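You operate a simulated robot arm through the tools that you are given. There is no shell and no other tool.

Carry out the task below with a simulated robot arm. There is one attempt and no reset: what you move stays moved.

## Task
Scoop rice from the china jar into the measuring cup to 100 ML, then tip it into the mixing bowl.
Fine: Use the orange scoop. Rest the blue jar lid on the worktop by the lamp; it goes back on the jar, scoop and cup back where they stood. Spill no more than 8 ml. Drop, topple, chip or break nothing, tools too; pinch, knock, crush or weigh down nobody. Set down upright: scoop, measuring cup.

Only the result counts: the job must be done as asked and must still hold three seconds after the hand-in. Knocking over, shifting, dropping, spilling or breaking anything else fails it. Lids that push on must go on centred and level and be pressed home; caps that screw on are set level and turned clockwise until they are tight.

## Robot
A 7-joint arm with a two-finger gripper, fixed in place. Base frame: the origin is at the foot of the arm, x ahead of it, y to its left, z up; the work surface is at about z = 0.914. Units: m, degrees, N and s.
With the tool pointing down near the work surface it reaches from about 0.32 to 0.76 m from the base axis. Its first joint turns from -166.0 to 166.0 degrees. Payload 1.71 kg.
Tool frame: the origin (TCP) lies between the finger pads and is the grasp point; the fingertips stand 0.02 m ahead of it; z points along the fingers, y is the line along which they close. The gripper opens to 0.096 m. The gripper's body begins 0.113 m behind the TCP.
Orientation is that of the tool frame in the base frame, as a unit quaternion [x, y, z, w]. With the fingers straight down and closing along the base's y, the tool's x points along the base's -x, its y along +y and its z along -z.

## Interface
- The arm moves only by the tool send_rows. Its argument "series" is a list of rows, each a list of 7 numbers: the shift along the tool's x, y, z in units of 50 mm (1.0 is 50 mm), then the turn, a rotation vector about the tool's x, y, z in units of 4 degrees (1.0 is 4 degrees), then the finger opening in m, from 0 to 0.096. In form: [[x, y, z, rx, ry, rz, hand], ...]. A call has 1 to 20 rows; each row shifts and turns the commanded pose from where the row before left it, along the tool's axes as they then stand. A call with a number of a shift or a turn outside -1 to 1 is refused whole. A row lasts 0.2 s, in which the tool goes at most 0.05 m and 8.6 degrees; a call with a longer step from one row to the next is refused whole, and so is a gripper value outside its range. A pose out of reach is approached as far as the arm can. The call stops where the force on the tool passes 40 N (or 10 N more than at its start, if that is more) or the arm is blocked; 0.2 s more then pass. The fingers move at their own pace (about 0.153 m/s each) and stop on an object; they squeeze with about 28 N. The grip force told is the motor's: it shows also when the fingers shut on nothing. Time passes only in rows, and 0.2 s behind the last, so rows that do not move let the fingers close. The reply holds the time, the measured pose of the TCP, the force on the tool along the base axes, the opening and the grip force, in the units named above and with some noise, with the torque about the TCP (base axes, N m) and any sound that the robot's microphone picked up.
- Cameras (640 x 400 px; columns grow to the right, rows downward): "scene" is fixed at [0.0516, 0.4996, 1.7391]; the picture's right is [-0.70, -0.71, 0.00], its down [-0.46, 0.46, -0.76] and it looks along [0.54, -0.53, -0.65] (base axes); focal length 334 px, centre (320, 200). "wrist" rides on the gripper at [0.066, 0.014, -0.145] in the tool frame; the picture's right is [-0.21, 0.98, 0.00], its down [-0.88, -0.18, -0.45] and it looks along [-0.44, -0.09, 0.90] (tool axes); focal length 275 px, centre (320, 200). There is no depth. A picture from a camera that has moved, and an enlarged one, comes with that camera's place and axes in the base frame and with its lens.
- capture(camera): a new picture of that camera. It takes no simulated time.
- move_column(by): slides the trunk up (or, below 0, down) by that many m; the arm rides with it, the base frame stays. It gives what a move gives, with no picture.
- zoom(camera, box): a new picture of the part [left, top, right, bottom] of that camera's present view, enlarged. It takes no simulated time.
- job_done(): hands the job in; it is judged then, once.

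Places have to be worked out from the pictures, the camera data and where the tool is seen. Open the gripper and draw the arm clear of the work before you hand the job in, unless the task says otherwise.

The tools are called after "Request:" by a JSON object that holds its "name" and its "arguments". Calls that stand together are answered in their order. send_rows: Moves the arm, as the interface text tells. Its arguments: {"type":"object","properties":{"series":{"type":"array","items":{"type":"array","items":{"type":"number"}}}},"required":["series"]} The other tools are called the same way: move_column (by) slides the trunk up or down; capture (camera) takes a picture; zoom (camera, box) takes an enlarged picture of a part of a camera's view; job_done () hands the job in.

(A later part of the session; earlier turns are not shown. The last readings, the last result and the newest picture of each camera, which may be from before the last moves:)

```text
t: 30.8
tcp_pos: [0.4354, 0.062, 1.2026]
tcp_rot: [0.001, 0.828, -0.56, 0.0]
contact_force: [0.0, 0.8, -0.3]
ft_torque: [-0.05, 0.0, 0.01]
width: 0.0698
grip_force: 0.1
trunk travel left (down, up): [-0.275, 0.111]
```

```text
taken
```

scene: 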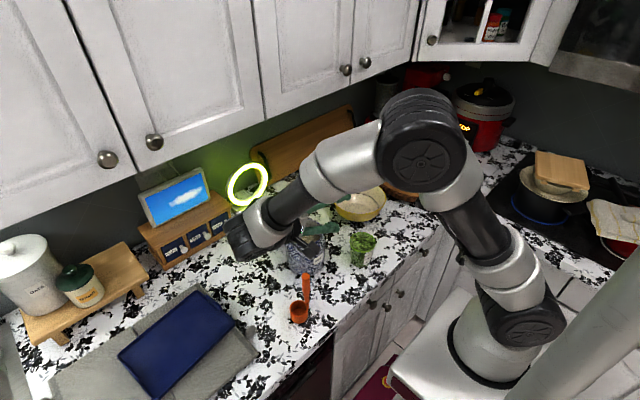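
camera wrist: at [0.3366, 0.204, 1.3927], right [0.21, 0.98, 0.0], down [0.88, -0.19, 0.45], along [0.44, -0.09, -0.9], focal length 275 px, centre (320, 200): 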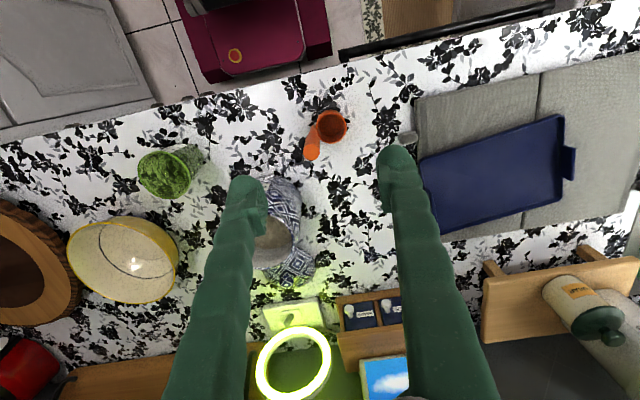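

68° of tip was reached without trouble. I continue toward about 112° to learn the limit.

Request:
{"name": "send_rows", "arguments": {"series": [[0, 0, 0, 1, 0, 0, 0.07], [0, 0, 0, 1, 0, 0, 0.07], [0, 0, 0, 1, 0, 0, 0.07], [0, 0, 0, 1, 0, 0, 0.07], [0, 0, 0, 1, 0, 0, 0.07], [0, 0, 0, 1, 0, 0, 0.07], [0, 0, 0, 1, 0, 0, 0.07], [0, 0, 0, 1, 0, 0, 0.07], [0, 0, 0, 1, 0, 0, 0.07], [0, 0, 0, 1, 0, 0, 0.07], [0, 0, 0, 1, 0, 0, 0.07]]}}

Request:
{"name": "capture", "arguments": {"camera": "scene"}}

```text
t: 33.2
tcp_pos: [0.4356, 0.0619, 1.2025]
tcp_rot: [-0.001, -0.558, 0.83, 0.001]
contact_force: [0.6, 0.2, -0.6]
ft_torque: [-0.02, 0.0, 0.0]
width: 0.0699
grip_force: 0.1
trunk travel left (down, up): [-0.275, 0.111]
```

```text
taken
```

scene: 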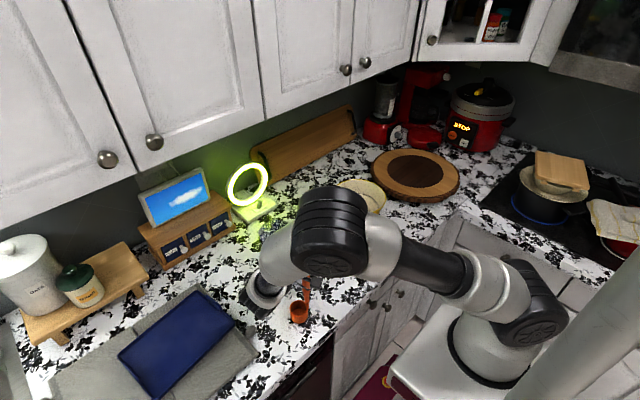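

The arm can tip to 112° here, so pouring beside the cup works. I turn the hand back upright in place.

Request:
{"name": "send_rows", "arguments": {"series": [[0, 0, 0, -1, 0, 0, 0.07], [0, 0, 0, -1, 0, 0, 0.07], [0, 0, 0, -1, 0, 0, 0.07], [0, 0, 0, -1, 0, 0, 0.07], [0, 0, 0, -1, 0, 0, 0.07], [0, 0, 0, -1, 0, 0, 0.07], [0, 0, 0, -1, 0, 0, 0.07], [0, 0, 0, -1, 0, 0, 0.07], [0, 0, 0, -1, 0, 0, 0.07], [0, 0, 0, -1, 0, 0, 0.07], [0, 0, 0, -1, 0, 0, 0.07], [0, 0, 0, -1, 0, 0, 0.07], [0, 0, 0, -1, 0, 0, 0.07], [0, 0, 0, -1, 0, 0, 0.07], [0, 0, 0, -1, 0, 0, 0.07], [0, 0, 0, -1, 0, 0, 0.07], [0, 0, 0, -1, 0, 0, 0.07], [0, 0, 0, -1, 0, 0, 0.07], [0, 0, 0, -1, 0, 0, 0.07], [0, 0, 0, -1, 0, 0, 0.07]]}}

Request:
{"name": "send_rows", "arguments": {"series": [[0, 0, 0, -1, 0, 0, 0.07], [0, 0, 0, -1, 0, 0, 0.07], [0, 0, 0, -1, 0, 0, 0.07], [0, 0, 0, -1, 0, 0, 0.07], [0, 0, 0, -1, 0, 0, 0.07], [0, 0, 0, -1, 0, 0, 0.07], [0, 0, 0, -1, 0, 0, 0.07], [0, 0, 0, -1, 0, 0, 0.07], [0, 0, -0.8, 0, 0, 0, 0.07], [0, 0, -0.8, 0, 0, 0, 0.07], [0, 0, 0, 0, 0, 0, 0.07]]}}

Request:
{"name": "capture", "arguments": {"camera": "wrist"}}

```text
t: 37.4
tcp_pos: [0.434, 0.06, 1.2027]
tcp_rot: [0.001, 0.961, -0.275, 0.001]
contact_force: [0.4, 0.2, 0.6]
ft_torque: [0.02, 0.0, -0.04]
width: 0.07
grip_force: 0.1
trunk travel left (down, up): [-0.275, 0.111]
```

```text
t: 39.8
tcp_pos: [0.4349, 0.0608, 1.2822]
tcp_rot: [0.001, 1.0, 0.0, 0.001]
contact_force: [-0.5, 0.4, 0.1]
ft_torque: [-0.03, 0.03, -0.02]
width: 0.07
grip_force: 0.0
trunk travel left (down, up): [-0.275, 0.111]
```

```text
taken
camera wrist: at [0.3693, 0.0746, 1.4277], right [0.21, 0.98, 0.0], down [0.88, -0.19, 0.45], along [0.44, -0.09, -0.89], focal length 275 px, centre (320, 200)
```

wrist: 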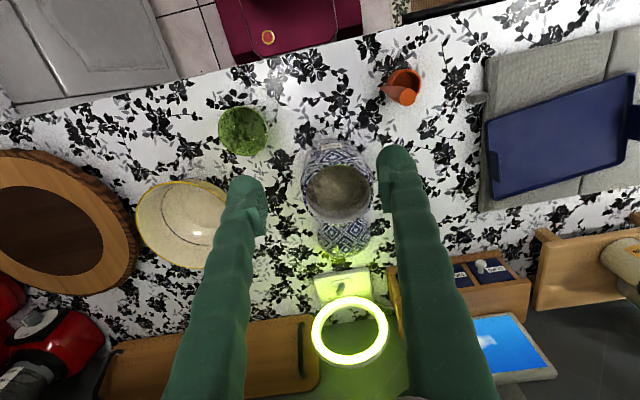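

I look closely at the open jar from both cameras to judge rim, opening and rice level.

Request:
{"name": "zoom", "arguments": {"camera": "wrist", "box": [285, 130, 385, 230]}}

Request:
{"name": "zoom", "arguments": {"camera": "scene", "box": [275, 205, 335, 285]}}

Request:
{"name": "zoom", "arguments": {"camera": "scene", "box": [280, 212, 330, 247]}}

```text
4.00 times, centred on (335, 180) of wrist
camera zoom: at [0.3693, 0.0746, 1.4277], right [0.21, 0.98, 0.0], down [0.88, -0.19, 0.45], along [0.44, -0.09, -0.89], focal length 1101 px, centre (260, 280)
```

zoom: 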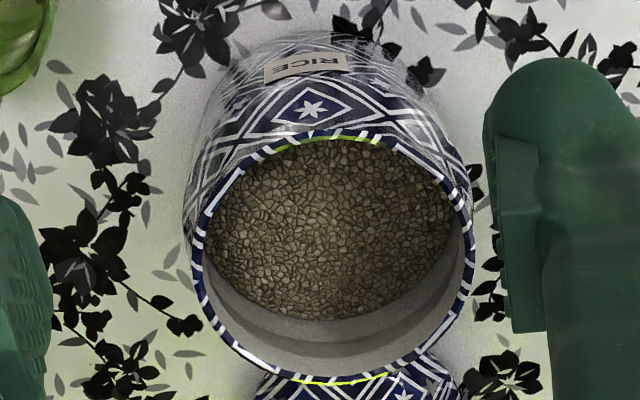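

```text
5.00 times, centred on (305, 245) of scene
camera zoom: at [0.0516, 0.4996, 1.7391], right [-0.7, -0.71, 0.0], down [-0.46, 0.46, -0.76], along [0.54, -0.53, -0.65], focal length 1669 px, centre (395, -25)
```

zoom: 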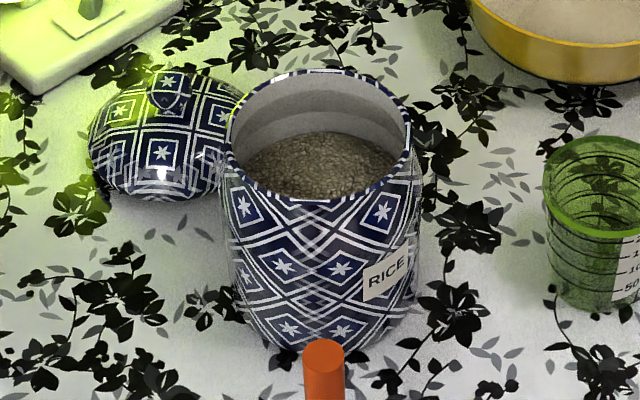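

```text
11.43 times, centred on (305, 230) of scene
camera zoom: at [0.0516, 0.4996, 1.7391], right [-0.7, -0.71, 0.0], down [-0.46, 0.46, -0.76], along [0.54, -0.53, -0.65], focal length 3816 px, centre (491, -137)
```

zoom: 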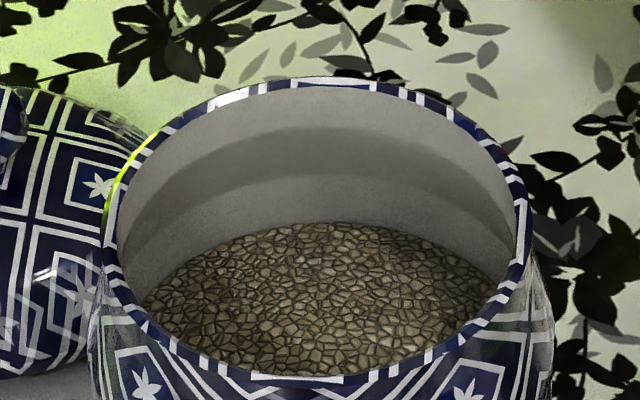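

The jar rim is at z≈1.05, opening about 97 mm wide, and rice lies about 45 mm below the rim (z≈1.004). I now move above the scoop handle at z≈1.16.

Request:
{"name": "send_rows", "arguments": {"series": [[0, 0.753, 0, 0, 0, 0, 0.06], [0, 0.753, 0, 0, 0, 0, 0.06], [0, 0.753, 0, 0, 0, 0, 0.06], [0, 0, 0.81, 0, 0, 0, 0.06], [0, 0, 0.81, 0, 0, 0, 0.06], [0, 0, 0.81, 0, 0, 0, 0.06], [0, 0, 0, 0, 0, 0, 0.06]]}}

Request:
{"name": "capture", "arguments": {"camera": "wrist"}}

Request:
{"name": "zoom", "arguments": {"camera": "scene", "box": [250, 200, 350, 340]}}

```text
t: 41.4
tcp_pos: [0.4332, 0.1751, 1.1596]
tcp_rot: [0.001, 1.0, 0.0, 0.001]
contact_force: [-1.1, -0.5, 0.1]
ft_torque: [0.02, 0.0, 0.02]
width: 0.0601
grip_force: 0.1
trunk travel left (down, up): [-0.275, 0.111]
```

```text
taken
camera wrist: at [0.3677, 0.1875, 1.3046], right [0.21, 0.98, 0.0], down [0.88, -0.19, 0.45], along [0.44, -0.09, -0.89], focal length 275 px, centre (320, 200)
```

wrist: 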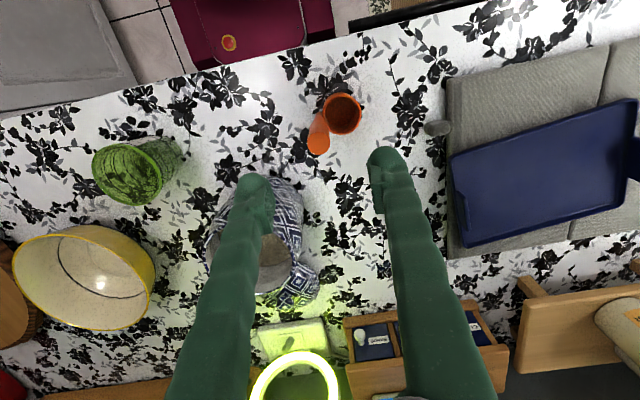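

```text
2.86 times, centred on (300, 270) of scene
camera zoom: at [0.0516, 0.4996, 1.7391], right [-0.7, -0.71, 0.0], down [-0.46, 0.46, -0.76], along [0.54, -0.53, -0.65], focal length 954 px, centre (377, 0)
```

zoom: 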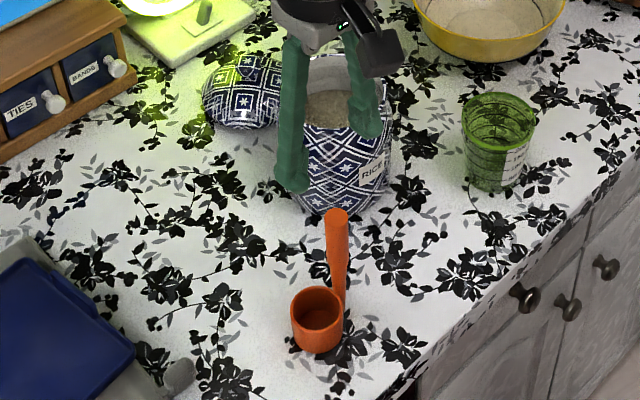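

Request:
{"name": "zoom", "arguments": {"camera": "wrist", "box": [280, 80, 380, 180]}}

Request:
{"name": "zoom", "arguments": {"camera": "scene", "box": [280, 260, 330, 330]}}

```text
4.00 times, centred on (330, 130) of wrist
camera zoom: at [0.3677, 0.1875, 1.3046], right [0.21, 0.98, 0.0], down [0.88, -0.19, 0.45], along [0.44, -0.09, -0.89], focal length 1101 px, centre (280, 480)
```

zoom: 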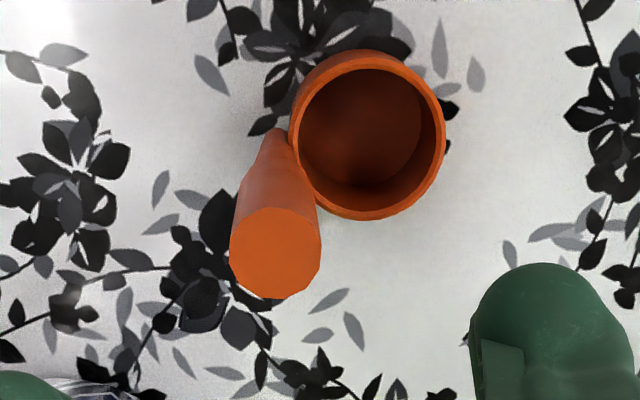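

```text
5.71 times, centred on (305, 295) of scene
camera zoom: at [0.0516, 0.4996, 1.7391], right [-0.7, -0.71, 0.0], down [-0.46, 0.46, -0.76], along [0.54, -0.53, -0.65], focal length 1908 px, centre (406, -343)
```

zoom: 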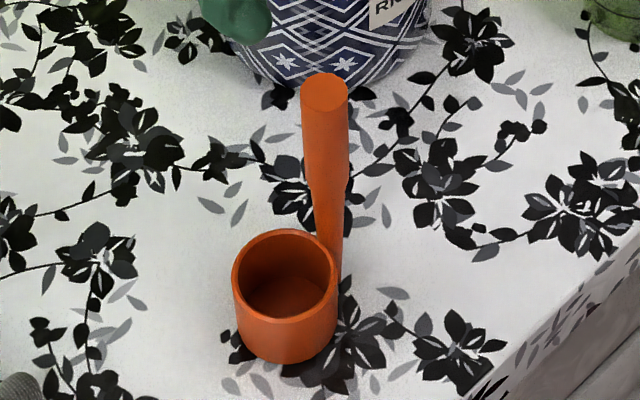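

The handle is midway between the fingers at about (0.4345, 0.173). I descend to z≈1.035, well above the bowl rim, and check before closing.

Request:
{"name": "send_rows", "arguments": {"series": [[0, -0.02, 0.8, 0, 0, 0, 0.06], [0, 0, 0.8, 0, 0, 0, 0.06], [0, 0, 0.5, 0, 0, 0, 0.06], [0, 0, 0.3, 0, 0, 0, 0.06], [0, 0, 0.1, 0, 0, 0, 0.06], [0, 0, 0, 0, 0, 0, 0.06]]}}

Request:
{"name": "zoom", "arguments": {"camera": "wrist", "box": [220, 60, 440, 220]}}

Request:
{"name": "zoom", "arguments": {"camera": "scene", "box": [260, 220, 350, 335]}}

```text
t: 42.8
tcp_pos: [0.4356, 0.1738, 1.0342]
tcp_rot: [0.001, 1.0, -0.001, 0.001]
contact_force: [0.2, 0.6, 0.1]
ft_torque: [-0.02, 0.01, -0.01]
width: 0.0599
grip_force: 0.2
trunk travel left (down, up): [-0.275, 0.111]
```

```text
2.50 times, centred on (330, 140) of wrist
camera zoom: at [0.3691, 0.1868, 1.1802], right [0.21, 0.98, 0.0], down [0.88, -0.19, 0.45], along [0.44, -0.09, -0.89], focal length 688 px, centre (295, 350)
```

zoom: 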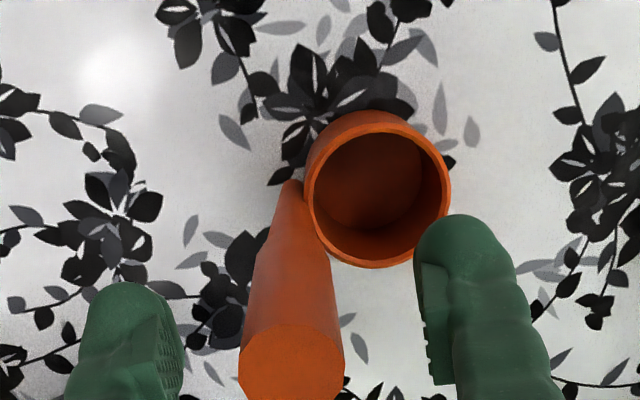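

```text
3.48 times, centred on (305, 278) of scene
camera zoom: at [0.0516, 0.4996, 1.7391], right [-0.7, -0.71, 0.0], down [-0.46, 0.46, -0.76], along [0.54, -0.53, -0.65], focal length 1161 px, centre (372, -70)
```

zoom: 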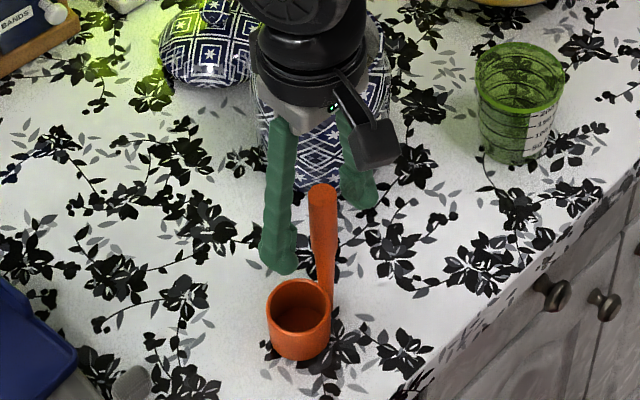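

The handle is centred between the pads to within 2 mm. I close the fingers on it.

Request:
{"name": "send_rows", "arguments": {"series": [[0, -0.03, 0, 0, 0, 0, 0.03], [0, 0, 0, 0, 0, 0, 0.015], [0, 0, 0, 0, 0, 0, 0.01], [0, 0, 0, 0, 0, 0, 0.01]]}}

Request:
{"name": "zoom", "arguments": {"camera": "scene", "box": [260, 220, 350, 335]}}

```text
t: 43.8
tcp_pos: [0.4351, 0.1715, 1.0357]
tcp_rot: [0.001, 1.0, 0.0, 0.002]
contact_force: [-0.6, 0.3, 0.3]
ft_torque: [0.01, -0.01, 0.01]
width: 0.0204
grip_force: 28.3
trunk travel left (down, up): [-0.275, 0.111]
```

```text
3.48 times, centred on (305, 278) of scene
camera zoom: at [0.0516, 0.4996, 1.7391], right [-0.7, -0.71, 0.0], down [-0.46, 0.46, -0.76], along [0.54, -0.53, -0.65], focal length 1161 px, centre (372, -70)
```

zoom: 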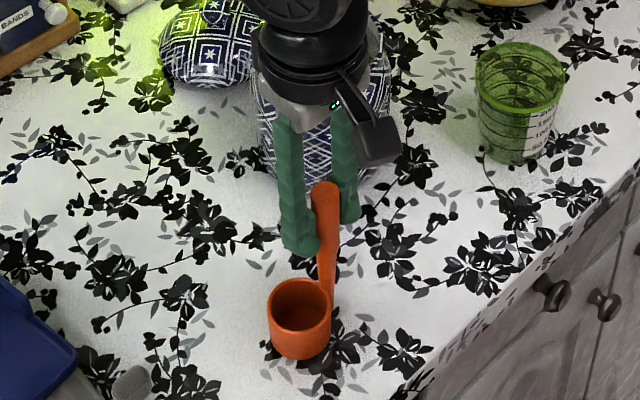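

The scoop is held at (0.435, 0.172, 1.035), which I note for putting it back. I lift it straight up 0.18 m, carry it over the jar, and look.

Request:
{"name": "send_rows", "arguments": {"series": [[0, 0, -0.2, 0, 0, 0, 0.01], [0, 0, -0.6, 0, 0, 0, 0.01], [0, 0, -0.7, 0, 0, 0, 0.01], [0, 0, -0.7, 0, 0, 0, 0.01], [0, 0, -0.7, 0, 0, 0, 0.01], [0, 0, -0.7, 0, 0, 0, 0.01], [-0.5, -0.33, 0, 0, 0, 0, 0.01], [-0.5, -0.33, 0, 0, 0, 0, 0.01], [-0.5, -0.33, 0, 0, 0, 0, 0.01], [-0.5, -0.33, 0, 0, 0, 0, 0.01], [-0.46, -0.33, 0, 0, 0, 0, 0.01], [0, 0, 0, 0, 0, 0, 0.01]]}}

Request:
{"name": "capture", "arguments": {"camera": "wrist"}}

Request:
{"name": "zoom", "arguments": {"camera": "scene", "box": [240, 150, 380, 290]}}

```text
t: 46.4
tcp_pos: [0.5572, 0.0885, 1.2168]
tcp_rot: [0.0, 1.0, 0.0, 0.0]
contact_force: [-1.0, -0.4, -0.3]
ft_torque: [-0.02, -0.03, -0.03]
width: 0.0202
grip_force: 28.2
trunk travel left (down, up): [-0.275, 0.111]
```

```text
taken
camera wrist: at [0.4914, 0.1029, 1.3627], right [0.21, 0.98, 0.0], down [0.88, -0.19, 0.45], along [0.44, -0.09, -0.89], focal length 275 px, centre (320, 200)
```

wrist: 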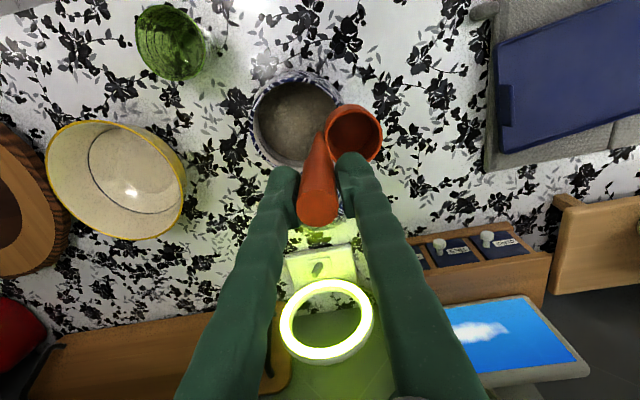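

```text
2.86 times, centred on (310, 220) of scene
camera zoom: at [0.0516, 0.4996, 1.7391], right [-0.7, -0.71, 0.0], down [-0.46, 0.46, -0.76], along [0.54, -0.53, -0.65], focal length 954 px, centre (349, 143)
```

zoom: 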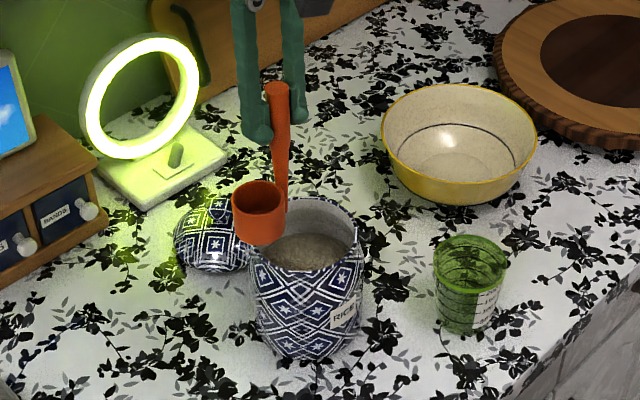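

I enlarge the wrist view to measure the bowl's offset from the handle accurately.

Request:
{"name": "zoom", "arguments": {"camera": "wrist", "box": [240, 60, 420, 240]}}

```text
2.22 times, centred on (330, 150) of wrist
camera zoom: at [0.4914, 0.1029, 1.3627], right [0.21, 0.98, 0.0], down [0.88, -0.19, 0.45], along [0.44, -0.09, -0.89], focal length 612 px, centre (298, 311)
```

zoom: 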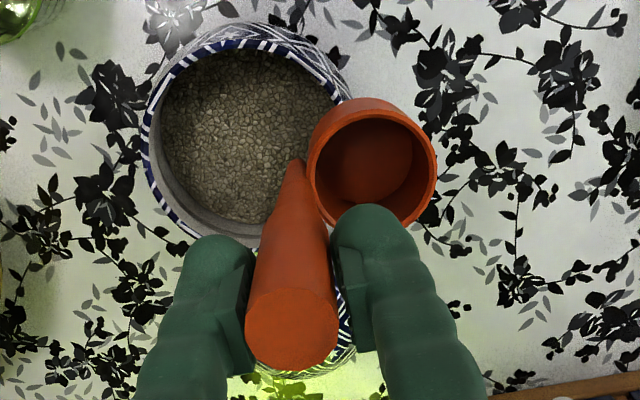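

The bowl centre is offset about 31 mm in +y and 8 mm toward the base from the handle. I tilt the scoop 35° above the jar so its mouth faces +y, then check clearances.

Request:
{"name": "send_rows", "arguments": {"series": [[-0.1, 0.03, 0, 0.97, 0, 0, 0.01], [0, 0, 0, 0.97, 0, 0, 0.01], [0, 0, 0, 0.97, 0, 0, 0.01], [0, 0, 0, 0.97, 0, 0, 0.01], [0, 0, 0, 0.97, 0, 0, 0.01], [0, 0, 0, 0.97, 0, 0, 0.01], [0, 0, 0, 0.97, 0, 0, 0.01], [0, 0, 0, 0.97, 0, 0, 0.01], [0, 0, 0, 0.97, 0, 0, 0.01], [0, 0, 0, 0, 0, 0, 0.01]]}}

Request:
{"name": "zoom", "arguments": {"camera": "wrist", "box": [180, 20, 440, 220]}}

Request:
{"name": "zoom", "arguments": {"camera": "scene", "box": [240, 150, 380, 290]}}

```text
t: 48.6
tcp_pos: [0.5628, 0.0892, 1.2167]
tcp_rot: [0.001, 0.954, -0.301, 0.0]
contact_force: [0.1, -0.6, -0.1]
ft_torque: [-0.01, 0.03, 0.07]
width: 0.0203
grip_force: 27.5
trunk travel left (down, up): [-0.275, 0.111]
```

```text
2.00 times, centred on (310, 120) of wrist
camera zoom: at [0.4976, 0.1841, 1.3275], right [0.21, 0.8, -0.56], down [0.88, 0.1, 0.47], along [0.44, -0.59, -0.68], focal length 551 px, centre (340, 360)
```

zoom: 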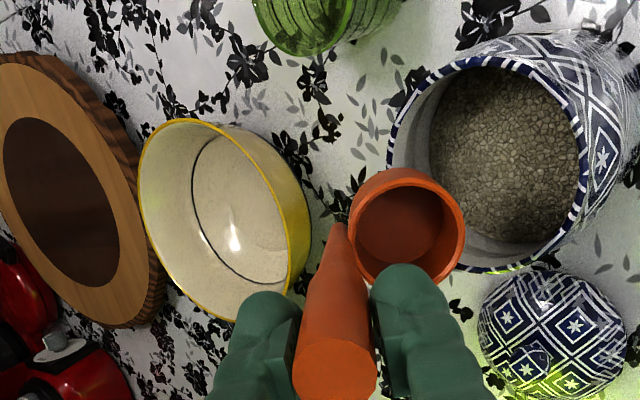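

```text
2.86 times, centred on (310, 220) of scene
camera zoom: at [0.0516, 0.4996, 1.7391], right [-0.7, -0.71, 0.0], down [-0.46, 0.46, -0.76], along [0.54, -0.53, -0.65], focal length 954 px, centre (349, 143)
```

zoom: 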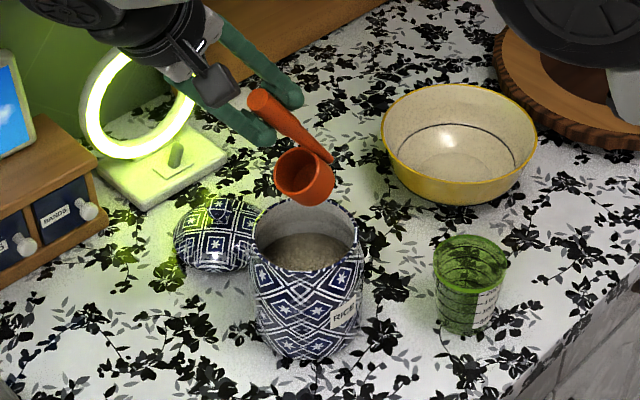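

The tilted bowl is lined up over the opening. I lower straight down 77 mm so the bowl is inside the jar just above the rice, then check.

Request:
{"name": "send_rows", "arguments": {"series": [[0, 0.23, 0.33, 0, 0, 0, 0.01], [0, 0.23, 0.33, 0, 0, 0, 0.01], [0, 0.23, 0.33, 0, 0, 0, 0.01], [0, 0.19, 0.27, 0, 0, 0, 0.01], [0, 0, 0, 0, 0, 0, 0.01]]}}

Request:
{"name": "zoom", "arguments": {"camera": "wrist", "box": [240, 60, 420, 220]}}

Request:
{"name": "zoom", "arguments": {"camera": "scene", "box": [260, 170, 350, 260]}}

```text
t: 49.8
tcp_pos: [0.5639, 0.0902, 1.1381]
tcp_rot: [0.002, 0.954, -0.3, 0.0]
contact_force: [-0.6, 1.1, -1.2]
ft_torque: [0.02, -0.02, 0.0]
width: 0.0204
grip_force: 27.2
trunk travel left (down, up): [-0.275, 0.111]
```

```text
2.50 times, centred on (330, 140) of wrist
camera zoom: at [0.4971, 0.1845, 1.2505], right [0.21, 0.8, -0.56], down [0.88, 0.1, 0.47], along [0.43, -0.59, -0.68], focal length 688 px, centre (295, 350)
```

zoom: 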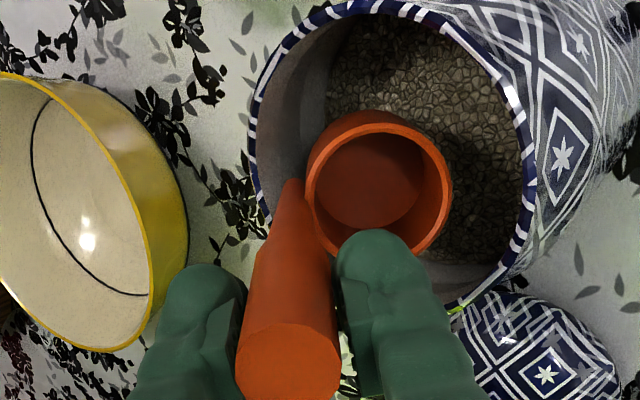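

```text
4.44 times, centred on (305, 215) of scene
camera zoom: at [0.0516, 0.4996, 1.7391], right [-0.7, -0.71, 0.0], down [-0.46, 0.46, -0.76], along [0.54, -0.53, -0.65], focal length 1484 px, centre (387, 133)
```

zoom: 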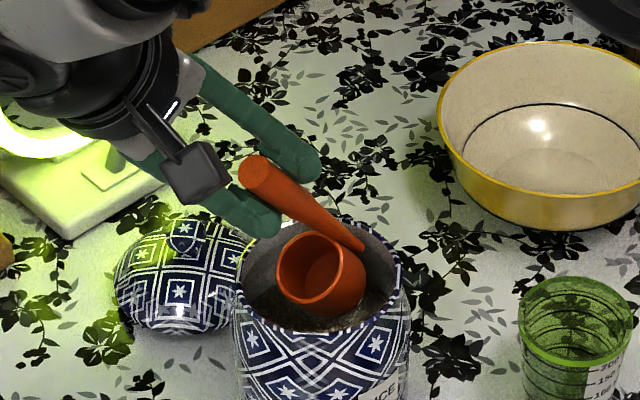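

The bowl is inside the opening with room on all sides. I push down into the rice in 10 mm steps, shifting 4 mm away from the near wall.

Request:
{"name": "send_rows", "arguments": {"series": [[0, 0.148, 0.141, 0, 0, 0, 0.01], [0, 0.148, 0.141, 0, 0, 0, 0.01], [0, 0.115, 0.164, 0, 0, 0, 0.01], [0, 0.115, 0.164, 0, 0, 0, 0.01], [0, 0, 0, 0, 0, 0, 0.01]]}}

Request:
{"name": "zoom", "arguments": {"camera": "wrist", "box": [240, 60, 420, 220]}}

Request:
{"name": "zoom", "arguments": {"camera": "scene", "box": [270, 190, 340, 255]}}

```text
t: 51.0
tcp_pos: [0.5638, 0.094, 1.0987]
tcp_rot: [0.001, 0.954, -0.3, 0.001]
contact_force: [-0.2, -0.4, -1.4]
ft_torque: [0.05, -0.01, -0.01]
width: 0.0206
grip_force: 27.8
trunk travel left (down, up): [-0.275, 0.111]
```

```text
2.50 times, centred on (330, 140) of wrist
camera zoom: at [0.4976, 0.1886, 1.2107], right [0.21, 0.8, -0.56], down [0.88, 0.1, 0.47], along [0.44, -0.59, -0.68], focal length 688 px, centre (295, 350)
```

zoom: 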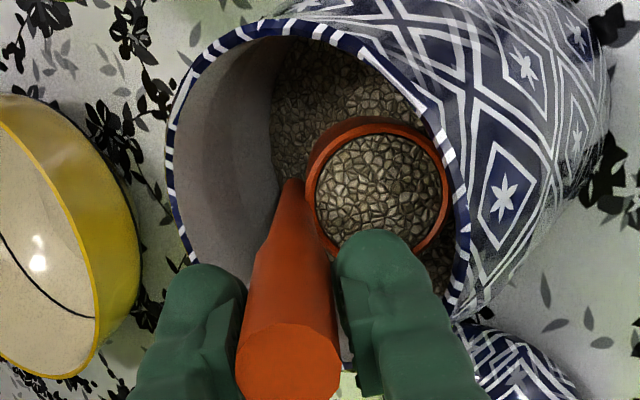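

```text
6.15 times, centred on (305, 222) of scene
camera zoom: at [0.0516, 0.4996, 1.7391], right [-0.7, -0.71, 0.0], down [-0.46, 0.46, -0.76], along [0.54, -0.53, -0.65], focal length 2055 px, centre (412, 62)
```

zoom: 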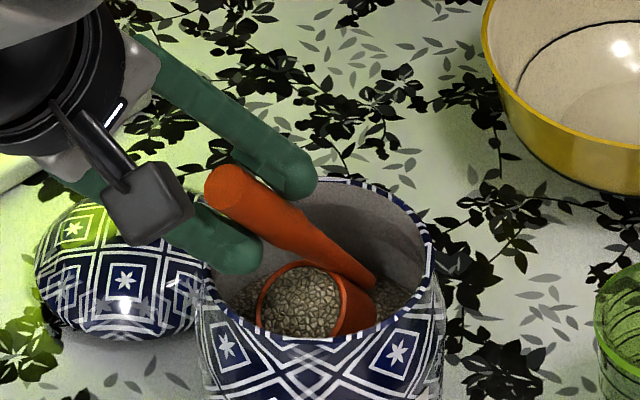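

The scoop has already taken in rice (its mouth shows a bed of grains). I push 15 mm deeper, then level the scoop while sweeping it under the surface.

Request:
{"name": "send_rows", "arguments": {"series": [[0, 0.086, 0.123, 0, 0, 0, 0.01], [0, 0.086, 0.123, 0, 0, 0, 0.01], [0, -0.088, 0.062, -0.97, 0, 0, 0.01], [0, -0.092, 0.056, -0.97, 0, 0, 0.01], [0, -0.096, 0.049, -0.97, 0, 0, 0.01], [0, -0.099, 0.043, -0.97, 0, 0, 0.01], [0, -0.102, 0.036, -0.97, 0, 0, 0.01], [0, -0.104, 0.029, -0.97, 0, 0, 0.01], [0, -0.106, 0.022, -0.97, 0, 0, 0.01], [0, -0.107, 0.015, -0.97, 0, 0, 0.01], [0, -0.108, 0.007, -0.97, 0, 0, 0.01], [0, 0, 0, 0, 0, 0, 0.01]]}}

Request:
{"name": "zoom", "arguments": {"camera": "wrist", "box": [240, 60, 420, 220]}}

Request:
{"name": "zoom", "arguments": {"camera": "scene", "box": [270, 190, 340, 255]}}

```text
t: 53.6
tcp_pos: [0.5624, 0.0464, 1.0829]
tcp_rot: [0.001, 1.0, 0.0, 0.001]
contact_force: [0.1, 0.1, -1.0]
ft_torque: [-0.03, 0.0, -0.01]
width: 0.0204
grip_force: 28.5
trunk travel left (down, up): [-0.275, 0.111]
```

```text
2.50 times, centred on (330, 140) of wrist
camera zoom: at [0.4969, 0.0594, 1.2292], right [0.21, 0.98, 0.0], down [0.88, -0.19, 0.45], along [0.44, -0.09, -0.89], focal length 688 px, centre (295, 350)
```

zoom: 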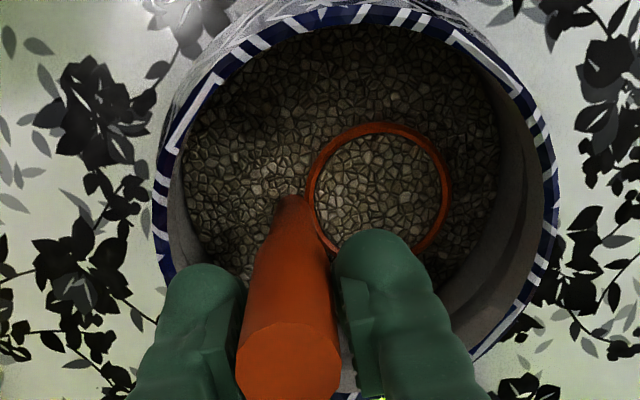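

```text
6.15 times, centred on (305, 222) of scene
camera zoom: at [0.0516, 0.4996, 1.7391], right [-0.7, -0.71, 0.0], down [-0.46, 0.46, -0.76], along [0.54, -0.53, -0.65], focal length 2055 px, centre (412, 62)
```

zoom: 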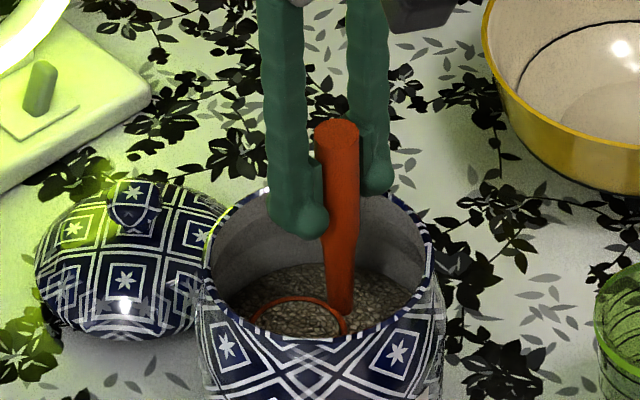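

The scoop sits level and full at the rice surface. I lift slowly, straight up, still above the jar, and look at the load.

Request:
{"name": "send_rows", "arguments": {"series": [[0, 0, -0.1, 0, 0, 0, 0.01], [0, 0, -0.2, 0, 0, 0, 0.01], [0, 0, -0.3, 0, 0, 0, 0.01], [0, 0, -0.4, 0, 0, 0, 0.01], [0, 0, -0.4, 0, 0, 0, 0.01], [0, 0, -0.4, 0, 0, 0, 0.01], [0, 0, -0.4, 0, 0, 0, 0.01], [0, 0, -0.3, 0, 0, 0, 0.01], [0, 0, -0.2, 0, 0, 0, 0.01], [0, 0, 0, 0, 0, 0, 0.01]]}}

Request:
{"name": "zoom", "arguments": {"camera": "wrist", "box": [240, 60, 420, 220]}}

Request:
{"name": "zoom", "arguments": {"camera": "scene", "box": [260, 180, 340, 255]}}

```text
t: 55.8
tcp_pos: [0.5629, 0.0469, 1.2167]
tcp_rot: [0.001, 1.0, 0.0, 0.0]
contact_force: [-0.3, 0.0, -1.2]
ft_torque: [-0.01, 0.03, 0.0]
width: 0.0206
grip_force: 28.5
trunk travel left (down, up): [-0.275, 0.111]
```

```text
2.50 times, centred on (330, 140) of wrist
camera zoom: at [0.4972, 0.0595, 1.3644], right [0.21, 0.98, 0.0], down [0.88, -0.19, 0.45], along [0.44, -0.09, -0.89], focal length 688 px, centre (295, 350)
```

zoom: 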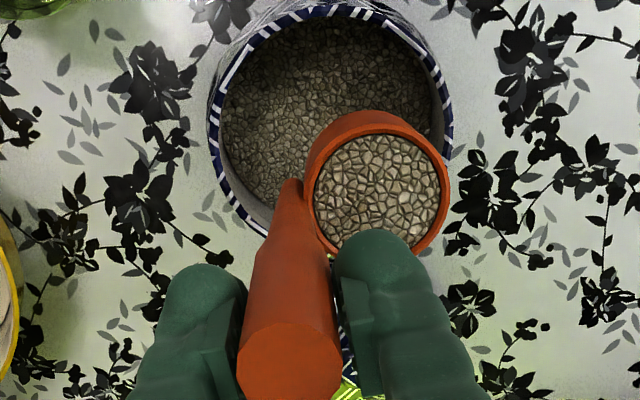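

```text
5.33 times, centred on (300, 218) of scene
camera zoom: at [0.0516, 0.4996, 1.7391], right [-0.7, -0.71, 0.0], down [-0.46, 0.46, -0.76], along [0.54, -0.53, -0.65], focal length 1781 px, centre (427, 107)
```

zoom: 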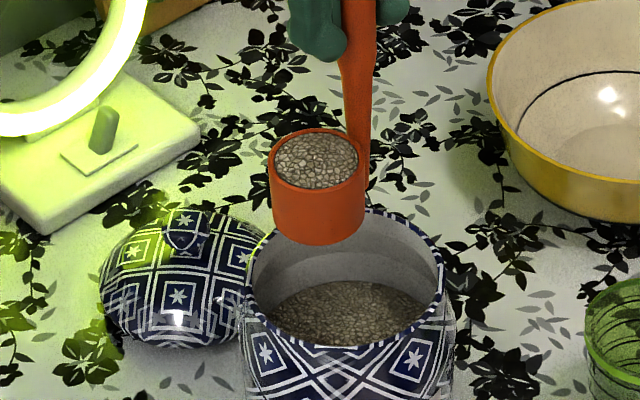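

The scoop holds a level load just below its rim. I carry it smoothly toward the measuring cup, aiming for the far lip over the cup, staying above everything.

Request:
{"name": "send_rows", "arguments": {"series": [[0.1, -0.14, 0, 0, 0, 0, 0.01], [0.2, -0.28, 0, 0, 0, 0, 0.01], [0.3, -0.41, 0, 0, 0, 0, 0.01], [0.3, -0.41, 0, 0, 0, 0, 0.01], [0.3, -0.41, 0, 0, 0, 0, 0.01], [0.3, -0.41, 0, 0, 0, 0, 0.01], [0.3, -0.41, 0, 0, 0, 0, 0.01], [0.3, -0.41, 0, 0, 0, 0, 0.01], [0.2, -0.28, 0, 0, 0, 0, 0.01], [0.1, -0.14, 0, 0, 0, 0, 0.01], [0, 0, 0, 0, 0, 0, 0.01]]}}

Request:
{"name": "capture", "arguments": {"camera": "wrist"}}

Request:
{"name": "zoom", "arguments": {"camera": "scene", "box": [280, 170, 420, 280]}}

```text
t: 58.2
tcp_pos: [0.4415, -0.1193, 1.2183]
tcp_rot: [0.001, 1.0, 0.0, 0.0]
contact_force: [0.2, 0.7, -1.0]
ft_torque: [-0.01, 0.02, -0.01]
width: 0.0203
grip_force: 28.0
trunk travel left (down, up): [-0.275, 0.111]
```

```text
taken
camera wrist: at [0.3764, -0.1055, 1.3644], right [0.21, 0.98, 0.0], down [0.88, -0.19, 0.45], along [0.44, -0.09, -0.89], focal length 275 px, centre (320, 200)
```

wrist: 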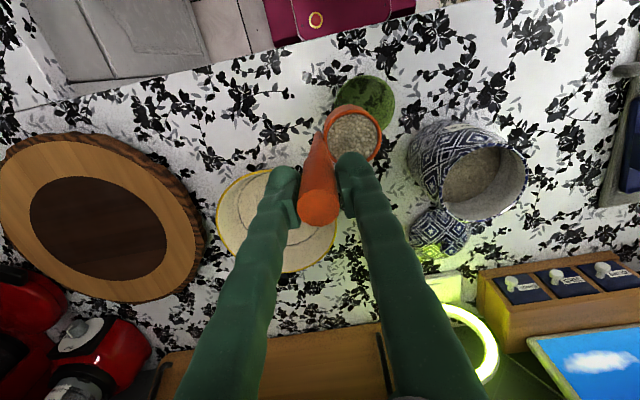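

```text
3.64 times, centred on (350, 225) of scene
camera zoom: at [0.0516, 0.4996, 1.7391], right [-0.7, -0.71, 0.0], down [-0.46, 0.46, -0.76], along [0.54, -0.53, -0.65], focal length 1214 px, centre (211, 109)
```

zoom: 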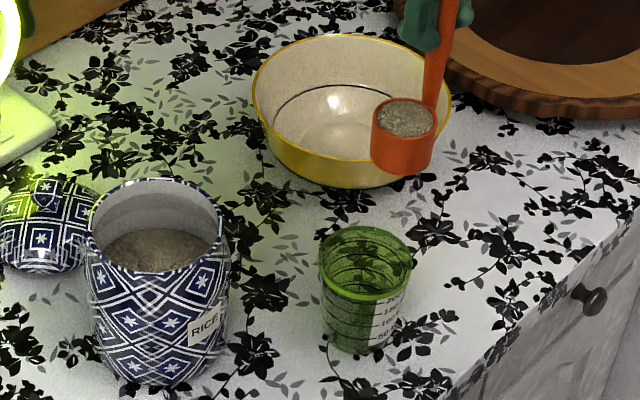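

No rice lost. I enlarge the cup in the wrist view to fix its centre before lowering.

Request:
{"name": "zoom", "arguments": {"camera": "wrist", "box": [300, 60, 420, 170]}}

Request:
{"name": "zoom", "arguments": {"camera": "scene", "box": [335, 220, 395, 275]}}

```text
3.64 times, centred on (360, 115) of wrist
camera zoom: at [0.3764, -0.1055, 1.3644], right [0.21, 0.98, 0.0], down [0.88, -0.19, 0.45], along [0.44, -0.09, -0.89], focal length 1001 px, centre (174, 509)
```

zoom: 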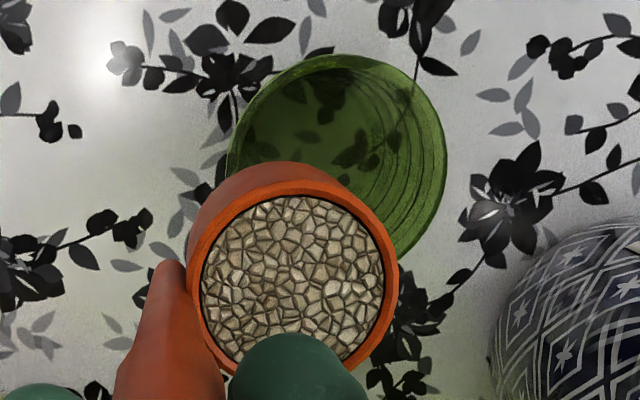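

```text
7.27 times, centred on (365, 248) of scene
camera zoom: at [0.0516, 0.4996, 1.7391], right [-0.7, -0.71, 0.0], down [-0.46, 0.46, -0.76], along [0.54, -0.53, -0.65], focal length 2428 px, centre (-7, -146)
```

zoom: 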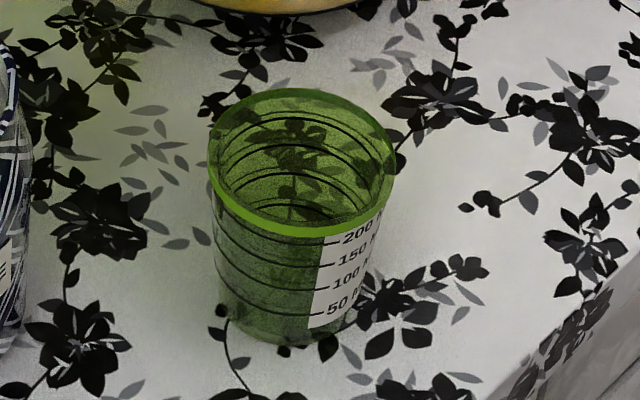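

The cup centre is about (0.436, -0.053). I lower so the scoop's lip is ~6 cm above the cup rim and just short of the cup's centre, keeping it level.

Request:
{"name": "send_rows", "arguments": {"series": [[-0.05, 0.06, 0.2, 0, 0, 0, 0.01], [0, 0, 0.35, 0, 0, 0, 0.01], [0, 0, 0.35, 0, 0, 0, 0.01], [0, 0, 0.3, 0, 0, 0, 0.01], [0, 0, 0.14, 0, 0, 0, 0.01], [0, 0, 0, 0, 0, 0, 0.01]]}}

Request:
{"name": "zoom", "arguments": {"camera": "wrist", "box": [280, 40, 440, 170]}}

Request:
{"name": "zoom", "arguments": {"camera": "scene", "box": [320, 180, 420, 280]}}

```text
t: 59.6
tcp_pos: [0.4444, -0.1156, 1.1517]
tcp_rot: [0.001, 1.0, 0.0, 0.001]
contact_force: [0.1, -0.3, -1.1]
ft_torque: [-0.03, 0.01, 0.01]
width: 0.0202
grip_force: 28.0
trunk travel left (down, up): [-0.275, 0.111]
```

```text
3.08 times, centred on (360, 105) of wrist
camera zoom: at [0.3791, -0.1025, 1.2968], right [0.21, 0.98, 0.0], down [0.88, -0.19, 0.45], along [0.44, -0.09, -0.89], focal length 847 px, centre (197, 492)
```

zoom: 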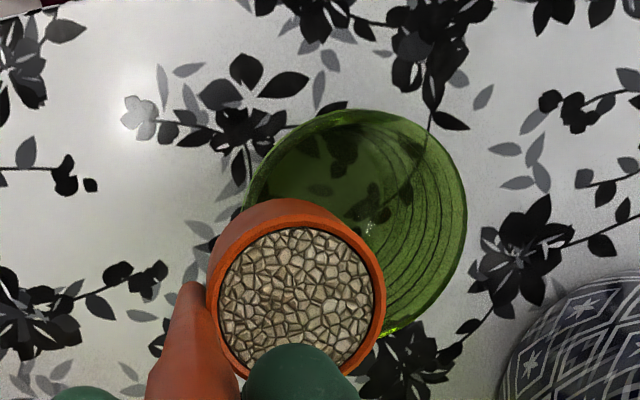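

```text
4.00 times, centred on (370, 230) of scene
camera zoom: at [0.0516, 0.4996, 1.7391], right [-0.7, -0.71, 0.0], down [-0.46, 0.46, -0.76], along [0.54, -0.53, -0.65], focal length 1336 px, centre (120, 80)
```

zoom: 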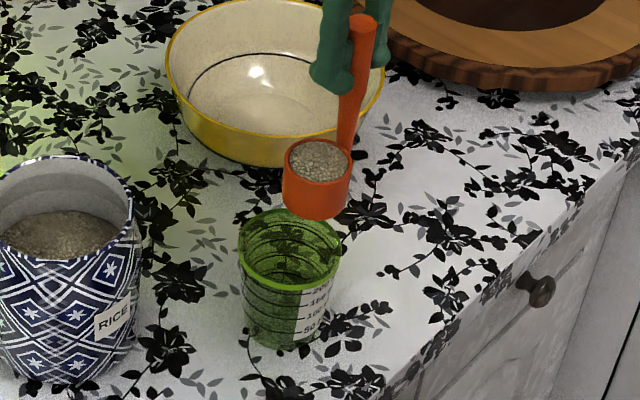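

Both cameras agree the bowl is ~7.5 mm too far in +x relative to the cup; I correct that and begin tipping about the lip (20° first).

Request:
{"name": "send_rows", "arguments": {"series": [[0.15, -0.02, 0, 0, 0, 0, 0.01], [0, 0.1157, -0.0728, 1, 0, 0, 0.01], [0, 0.1157, -0.0728, 1, 0, 0, 0.01], [0, 0.1157, -0.0728, 1, 0, 0, 0.01], [0, 0.1157, -0.0728, 1, 0, 0, 0.01], [0, 0.1157, -0.0728, 1, 0, 0, 0.01], [0, 0, 0, 0, 0, 0, 0.01]]}}

Request:
{"name": "zoom", "arguments": {"camera": "scene", "box": [320, 180, 420, 280]}}

Request:
{"name": "zoom", "arguments": {"camera": "wrist", "box": [240, 20, 440, 220]}}

```text
t: 61.2
tcp_pos: [0.4372, -0.0856, 1.1656]
tcp_rot: [0.001, 0.985, -0.174, 0.001]
contact_force: [0.9, -0.3, -0.3]
ft_torque: [0.02, 0.02, 0.0]
width: 0.0202
grip_force: 27.6
trunk travel left (down, up): [-0.275, 0.111]
```

```text
4.00 times, centred on (370, 230) of scene
camera zoom: at [0.0516, 0.4996, 1.7391], right [-0.7, -0.71, 0.0], down [-0.46, 0.46, -0.76], along [0.54, -0.53, -0.65], focal length 1336 px, centre (120, 80)
```

zoom: 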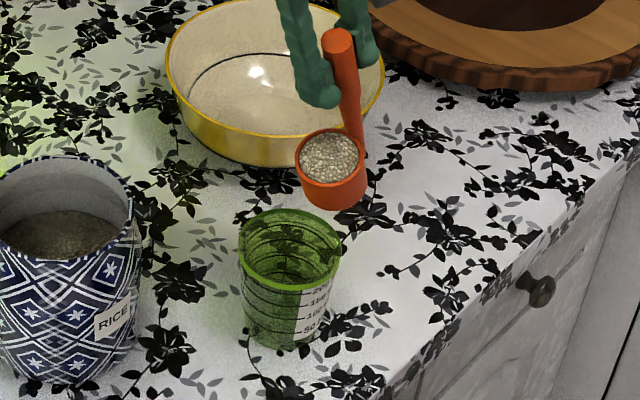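

```text
2.00 times, centred on (340, 120) of wrist
camera zoom: at [0.3714, -0.0236, 1.2974], right [0.21, 0.92, -0.34], down [0.88, -0.02, 0.48], along [0.44, -0.39, -0.81], focal length 551 px, centre (280, 360)
```

zoom: 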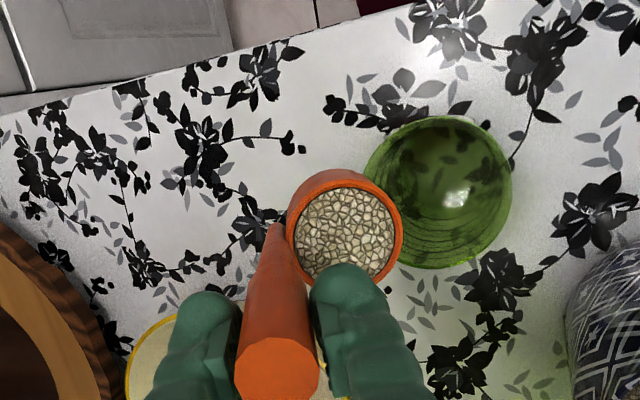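

The grains hold still at 20°; the lip is about 13 mm short of the cup centre, well inside the rim. I tip on to 40°.

Request:
{"name": "send_rows", "arguments": {"series": [[0, 0.1157, -0.0728, 1, 0, 0, 0.01], [0, 0.1157, -0.0728, 1, 0, 0, 0.01], [0, 0.1157, -0.0728, 1, 0, 0, 0.01], [0, 0.1157, -0.0728, 1, 0, 0, 0.01], [0, 0.1157, -0.0728, 1, 0, 0, 0.01], [0, 0, 0, 0, 0, 0, 0.01]]}}

Request:
{"name": "zoom", "arguments": {"camera": "scene", "box": [320, 180, 420, 280]}}

Request:
{"name": "zoom", "arguments": {"camera": "wrist", "box": [240, 20, 440, 220]}}

```text
t: 62.6
tcp_pos: [0.438, -0.0509, 1.167]
tcp_rot: [0.002, 0.939, -0.343, 0.001]
contact_force: [-0.3, 0.0, -1.2]
ft_torque: [0.06, -0.01, 0.01]
width: 0.0203
grip_force: 27.4
trunk travel left (down, up): [-0.275, 0.111]
```

```text
4.00 times, centred on (370, 230) of scene
camera zoom: at [0.0516, 0.4996, 1.7391], right [-0.7, -0.71, 0.0], down [-0.46, 0.46, -0.76], along [0.54, -0.53, -0.65], focal length 1336 px, centre (120, 80)
```

zoom: 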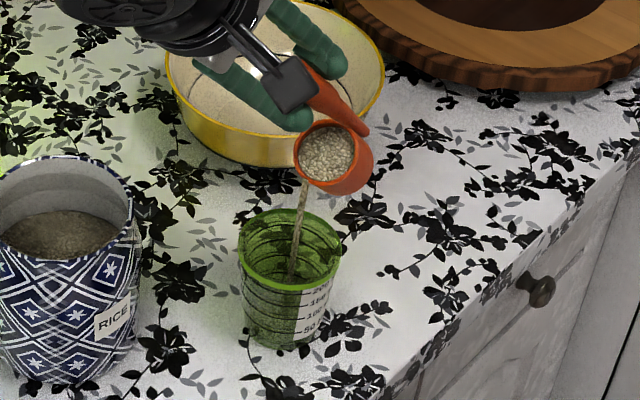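

```text
2.00 times, centred on (340, 120) of wrist
camera zoom: at [0.372, 0.0518, 1.2699], right [0.21, 0.75, -0.63], down [0.88, 0.14, 0.46], along [0.44, -0.65, -0.63], focal length 551 px, centre (280, 360)
```

zoom: 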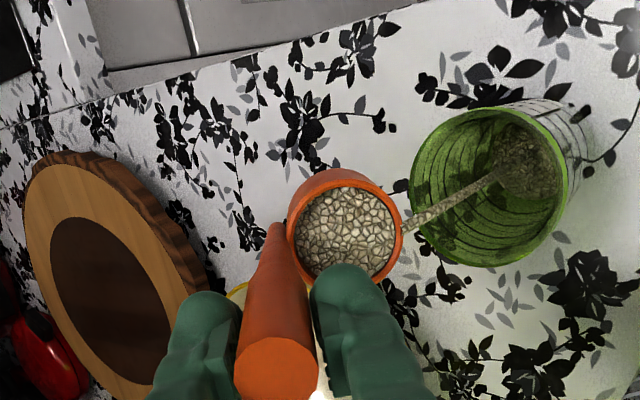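

Rice is streaming neatly from the lip into the cup. I tip on to 60° and let it run.

Request:
{"name": "send_rows", "arguments": {"series": [[0, 0.1157, -0.0728, 1, 0, 0, 0.01], [0, 0.1157, -0.0728, 1, 0, 0, 0.01], [0, 0.1157, -0.0728, 1, 0, 0, 0.01], [0, 0.1157, -0.0728, 1, 0, 0, 0.01], [0, 0.1157, -0.0728, 1, 0, 0, 0.01], [0, 0, 0, 0, 0, 0, 0.01], [0, 0, 0, 0, 0, 0, 0.01], [0, 0, 0, 0, 0, 0, 0.01]]}}

Request:
{"name": "zoom", "arguments": {"camera": "scene", "box": [320, 180, 420, 280]}}

Request:
{"name": "zoom", "arguments": {"camera": "wrist", "box": [240, 20, 440, 220]}}

```text
t: 64.4
tcp_pos: [0.4376, -0.02, 1.1584]
tcp_rot: [0.001, 0.866, -0.501, 0.0]
contact_force: [0.0, 0.8, -1.2]
ft_torque: [0.07, -0.04, 0.01]
width: 0.0202
grip_force: 28.2
trunk travel left (down, up): [-0.275, 0.111]
```

```text
4.00 times, centred on (370, 230) of scene
camera zoom: at [0.0516, 0.4996, 1.7391], right [-0.7, -0.71, 0.0], down [-0.46, 0.46, -0.76], along [0.54, -0.53, -0.65], focal length 1336 px, centre (120, 80)
```

zoom: 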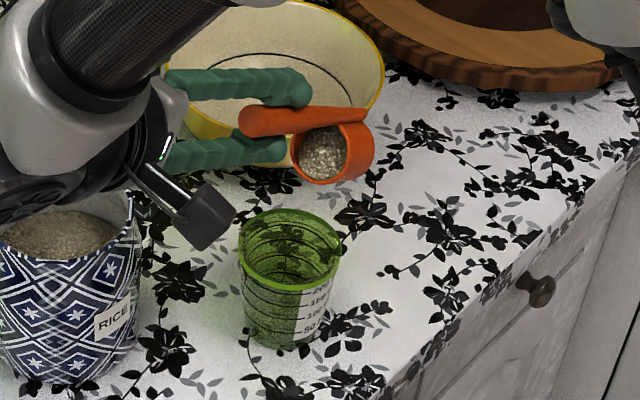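

```text
2.00 times, centred on (340, 120) of wrist
camera zoom: at [0.3726, 0.1127, 1.2187], right [0.21, 0.49, -0.85], down [0.88, 0.29, 0.38], along [0.43, -0.82, -0.37], focal length 551 px, centre (280, 360)
```

zoom: 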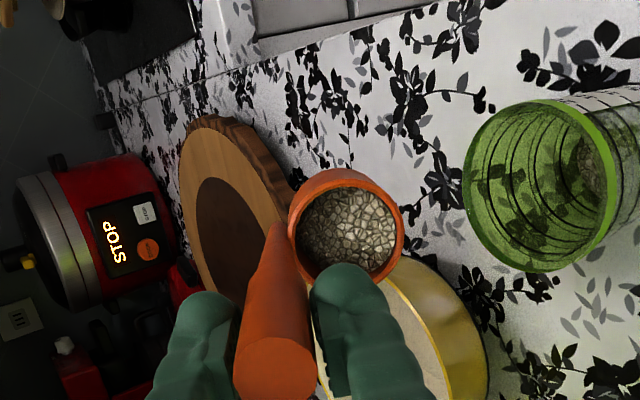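

Part of the load is in the cup and the flow has paused. I continue tipping to 80°.

Request:
{"name": "send_rows", "arguments": {"series": [[0, 0.1157, -0.0728, 1, 0, 0, 0.01], [0, 0.1157, -0.0728, 1, 0, 0, 0.01], [0, 0.1157, -0.0728, 1, 0, 0, 0.01], [0, 0.1157, -0.0728, 1, 0, 0, 0.01], [0, 0.1157, -0.0728, 1, 0, 0, 0.01], [0, 0, 0, 0, 0, 0, 0.01], [0, 0, 0, 0, 0, 0, 0.01], [0, 0, 0, 0, 0, 0, 0.01]]}}

Request:
{"name": "capture", "arguments": {"camera": "scene"}}

Request:
{"name": "zoom", "arguments": {"camera": "wrist", "box": [240, 20, 440, 220]}}

```text
t: 66.2
tcp_pos: [0.4376, 0.0091, 1.1383]
tcp_rot: [0.001, 0.765, -0.644, 0.0]
contact_force: [1.3, 0.3, -1.6]
ft_torque: [0.05, -0.03, 0.01]
width: 0.0206
grip_force: 28.3
trunk travel left (down, up): [-0.275, 0.111]
```

```text
taken
```

scene: 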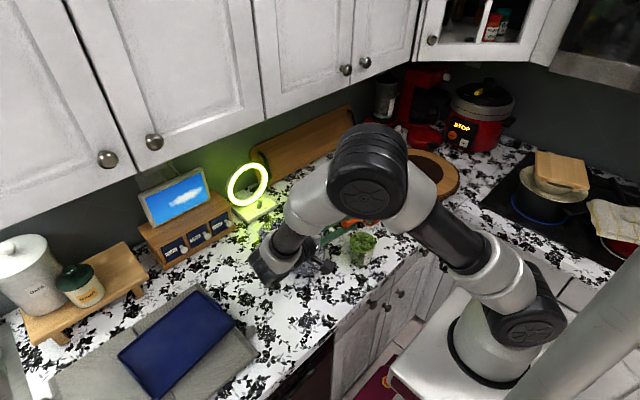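

```text
2.00 times, centred on (340, 120) of wrist
camera zoom: at [0.3723, 0.1526, 1.1501], right [0.21, 0.17, -0.96], down [0.88, 0.4, 0.26], along [0.43, -0.9, -0.06], focal length 551 px, centre (280, 360)
```

zoom: 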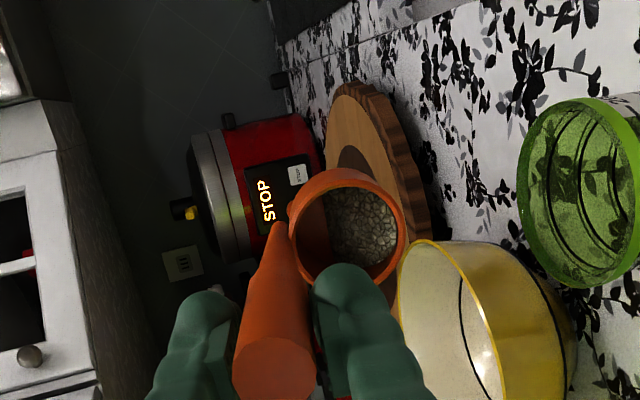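

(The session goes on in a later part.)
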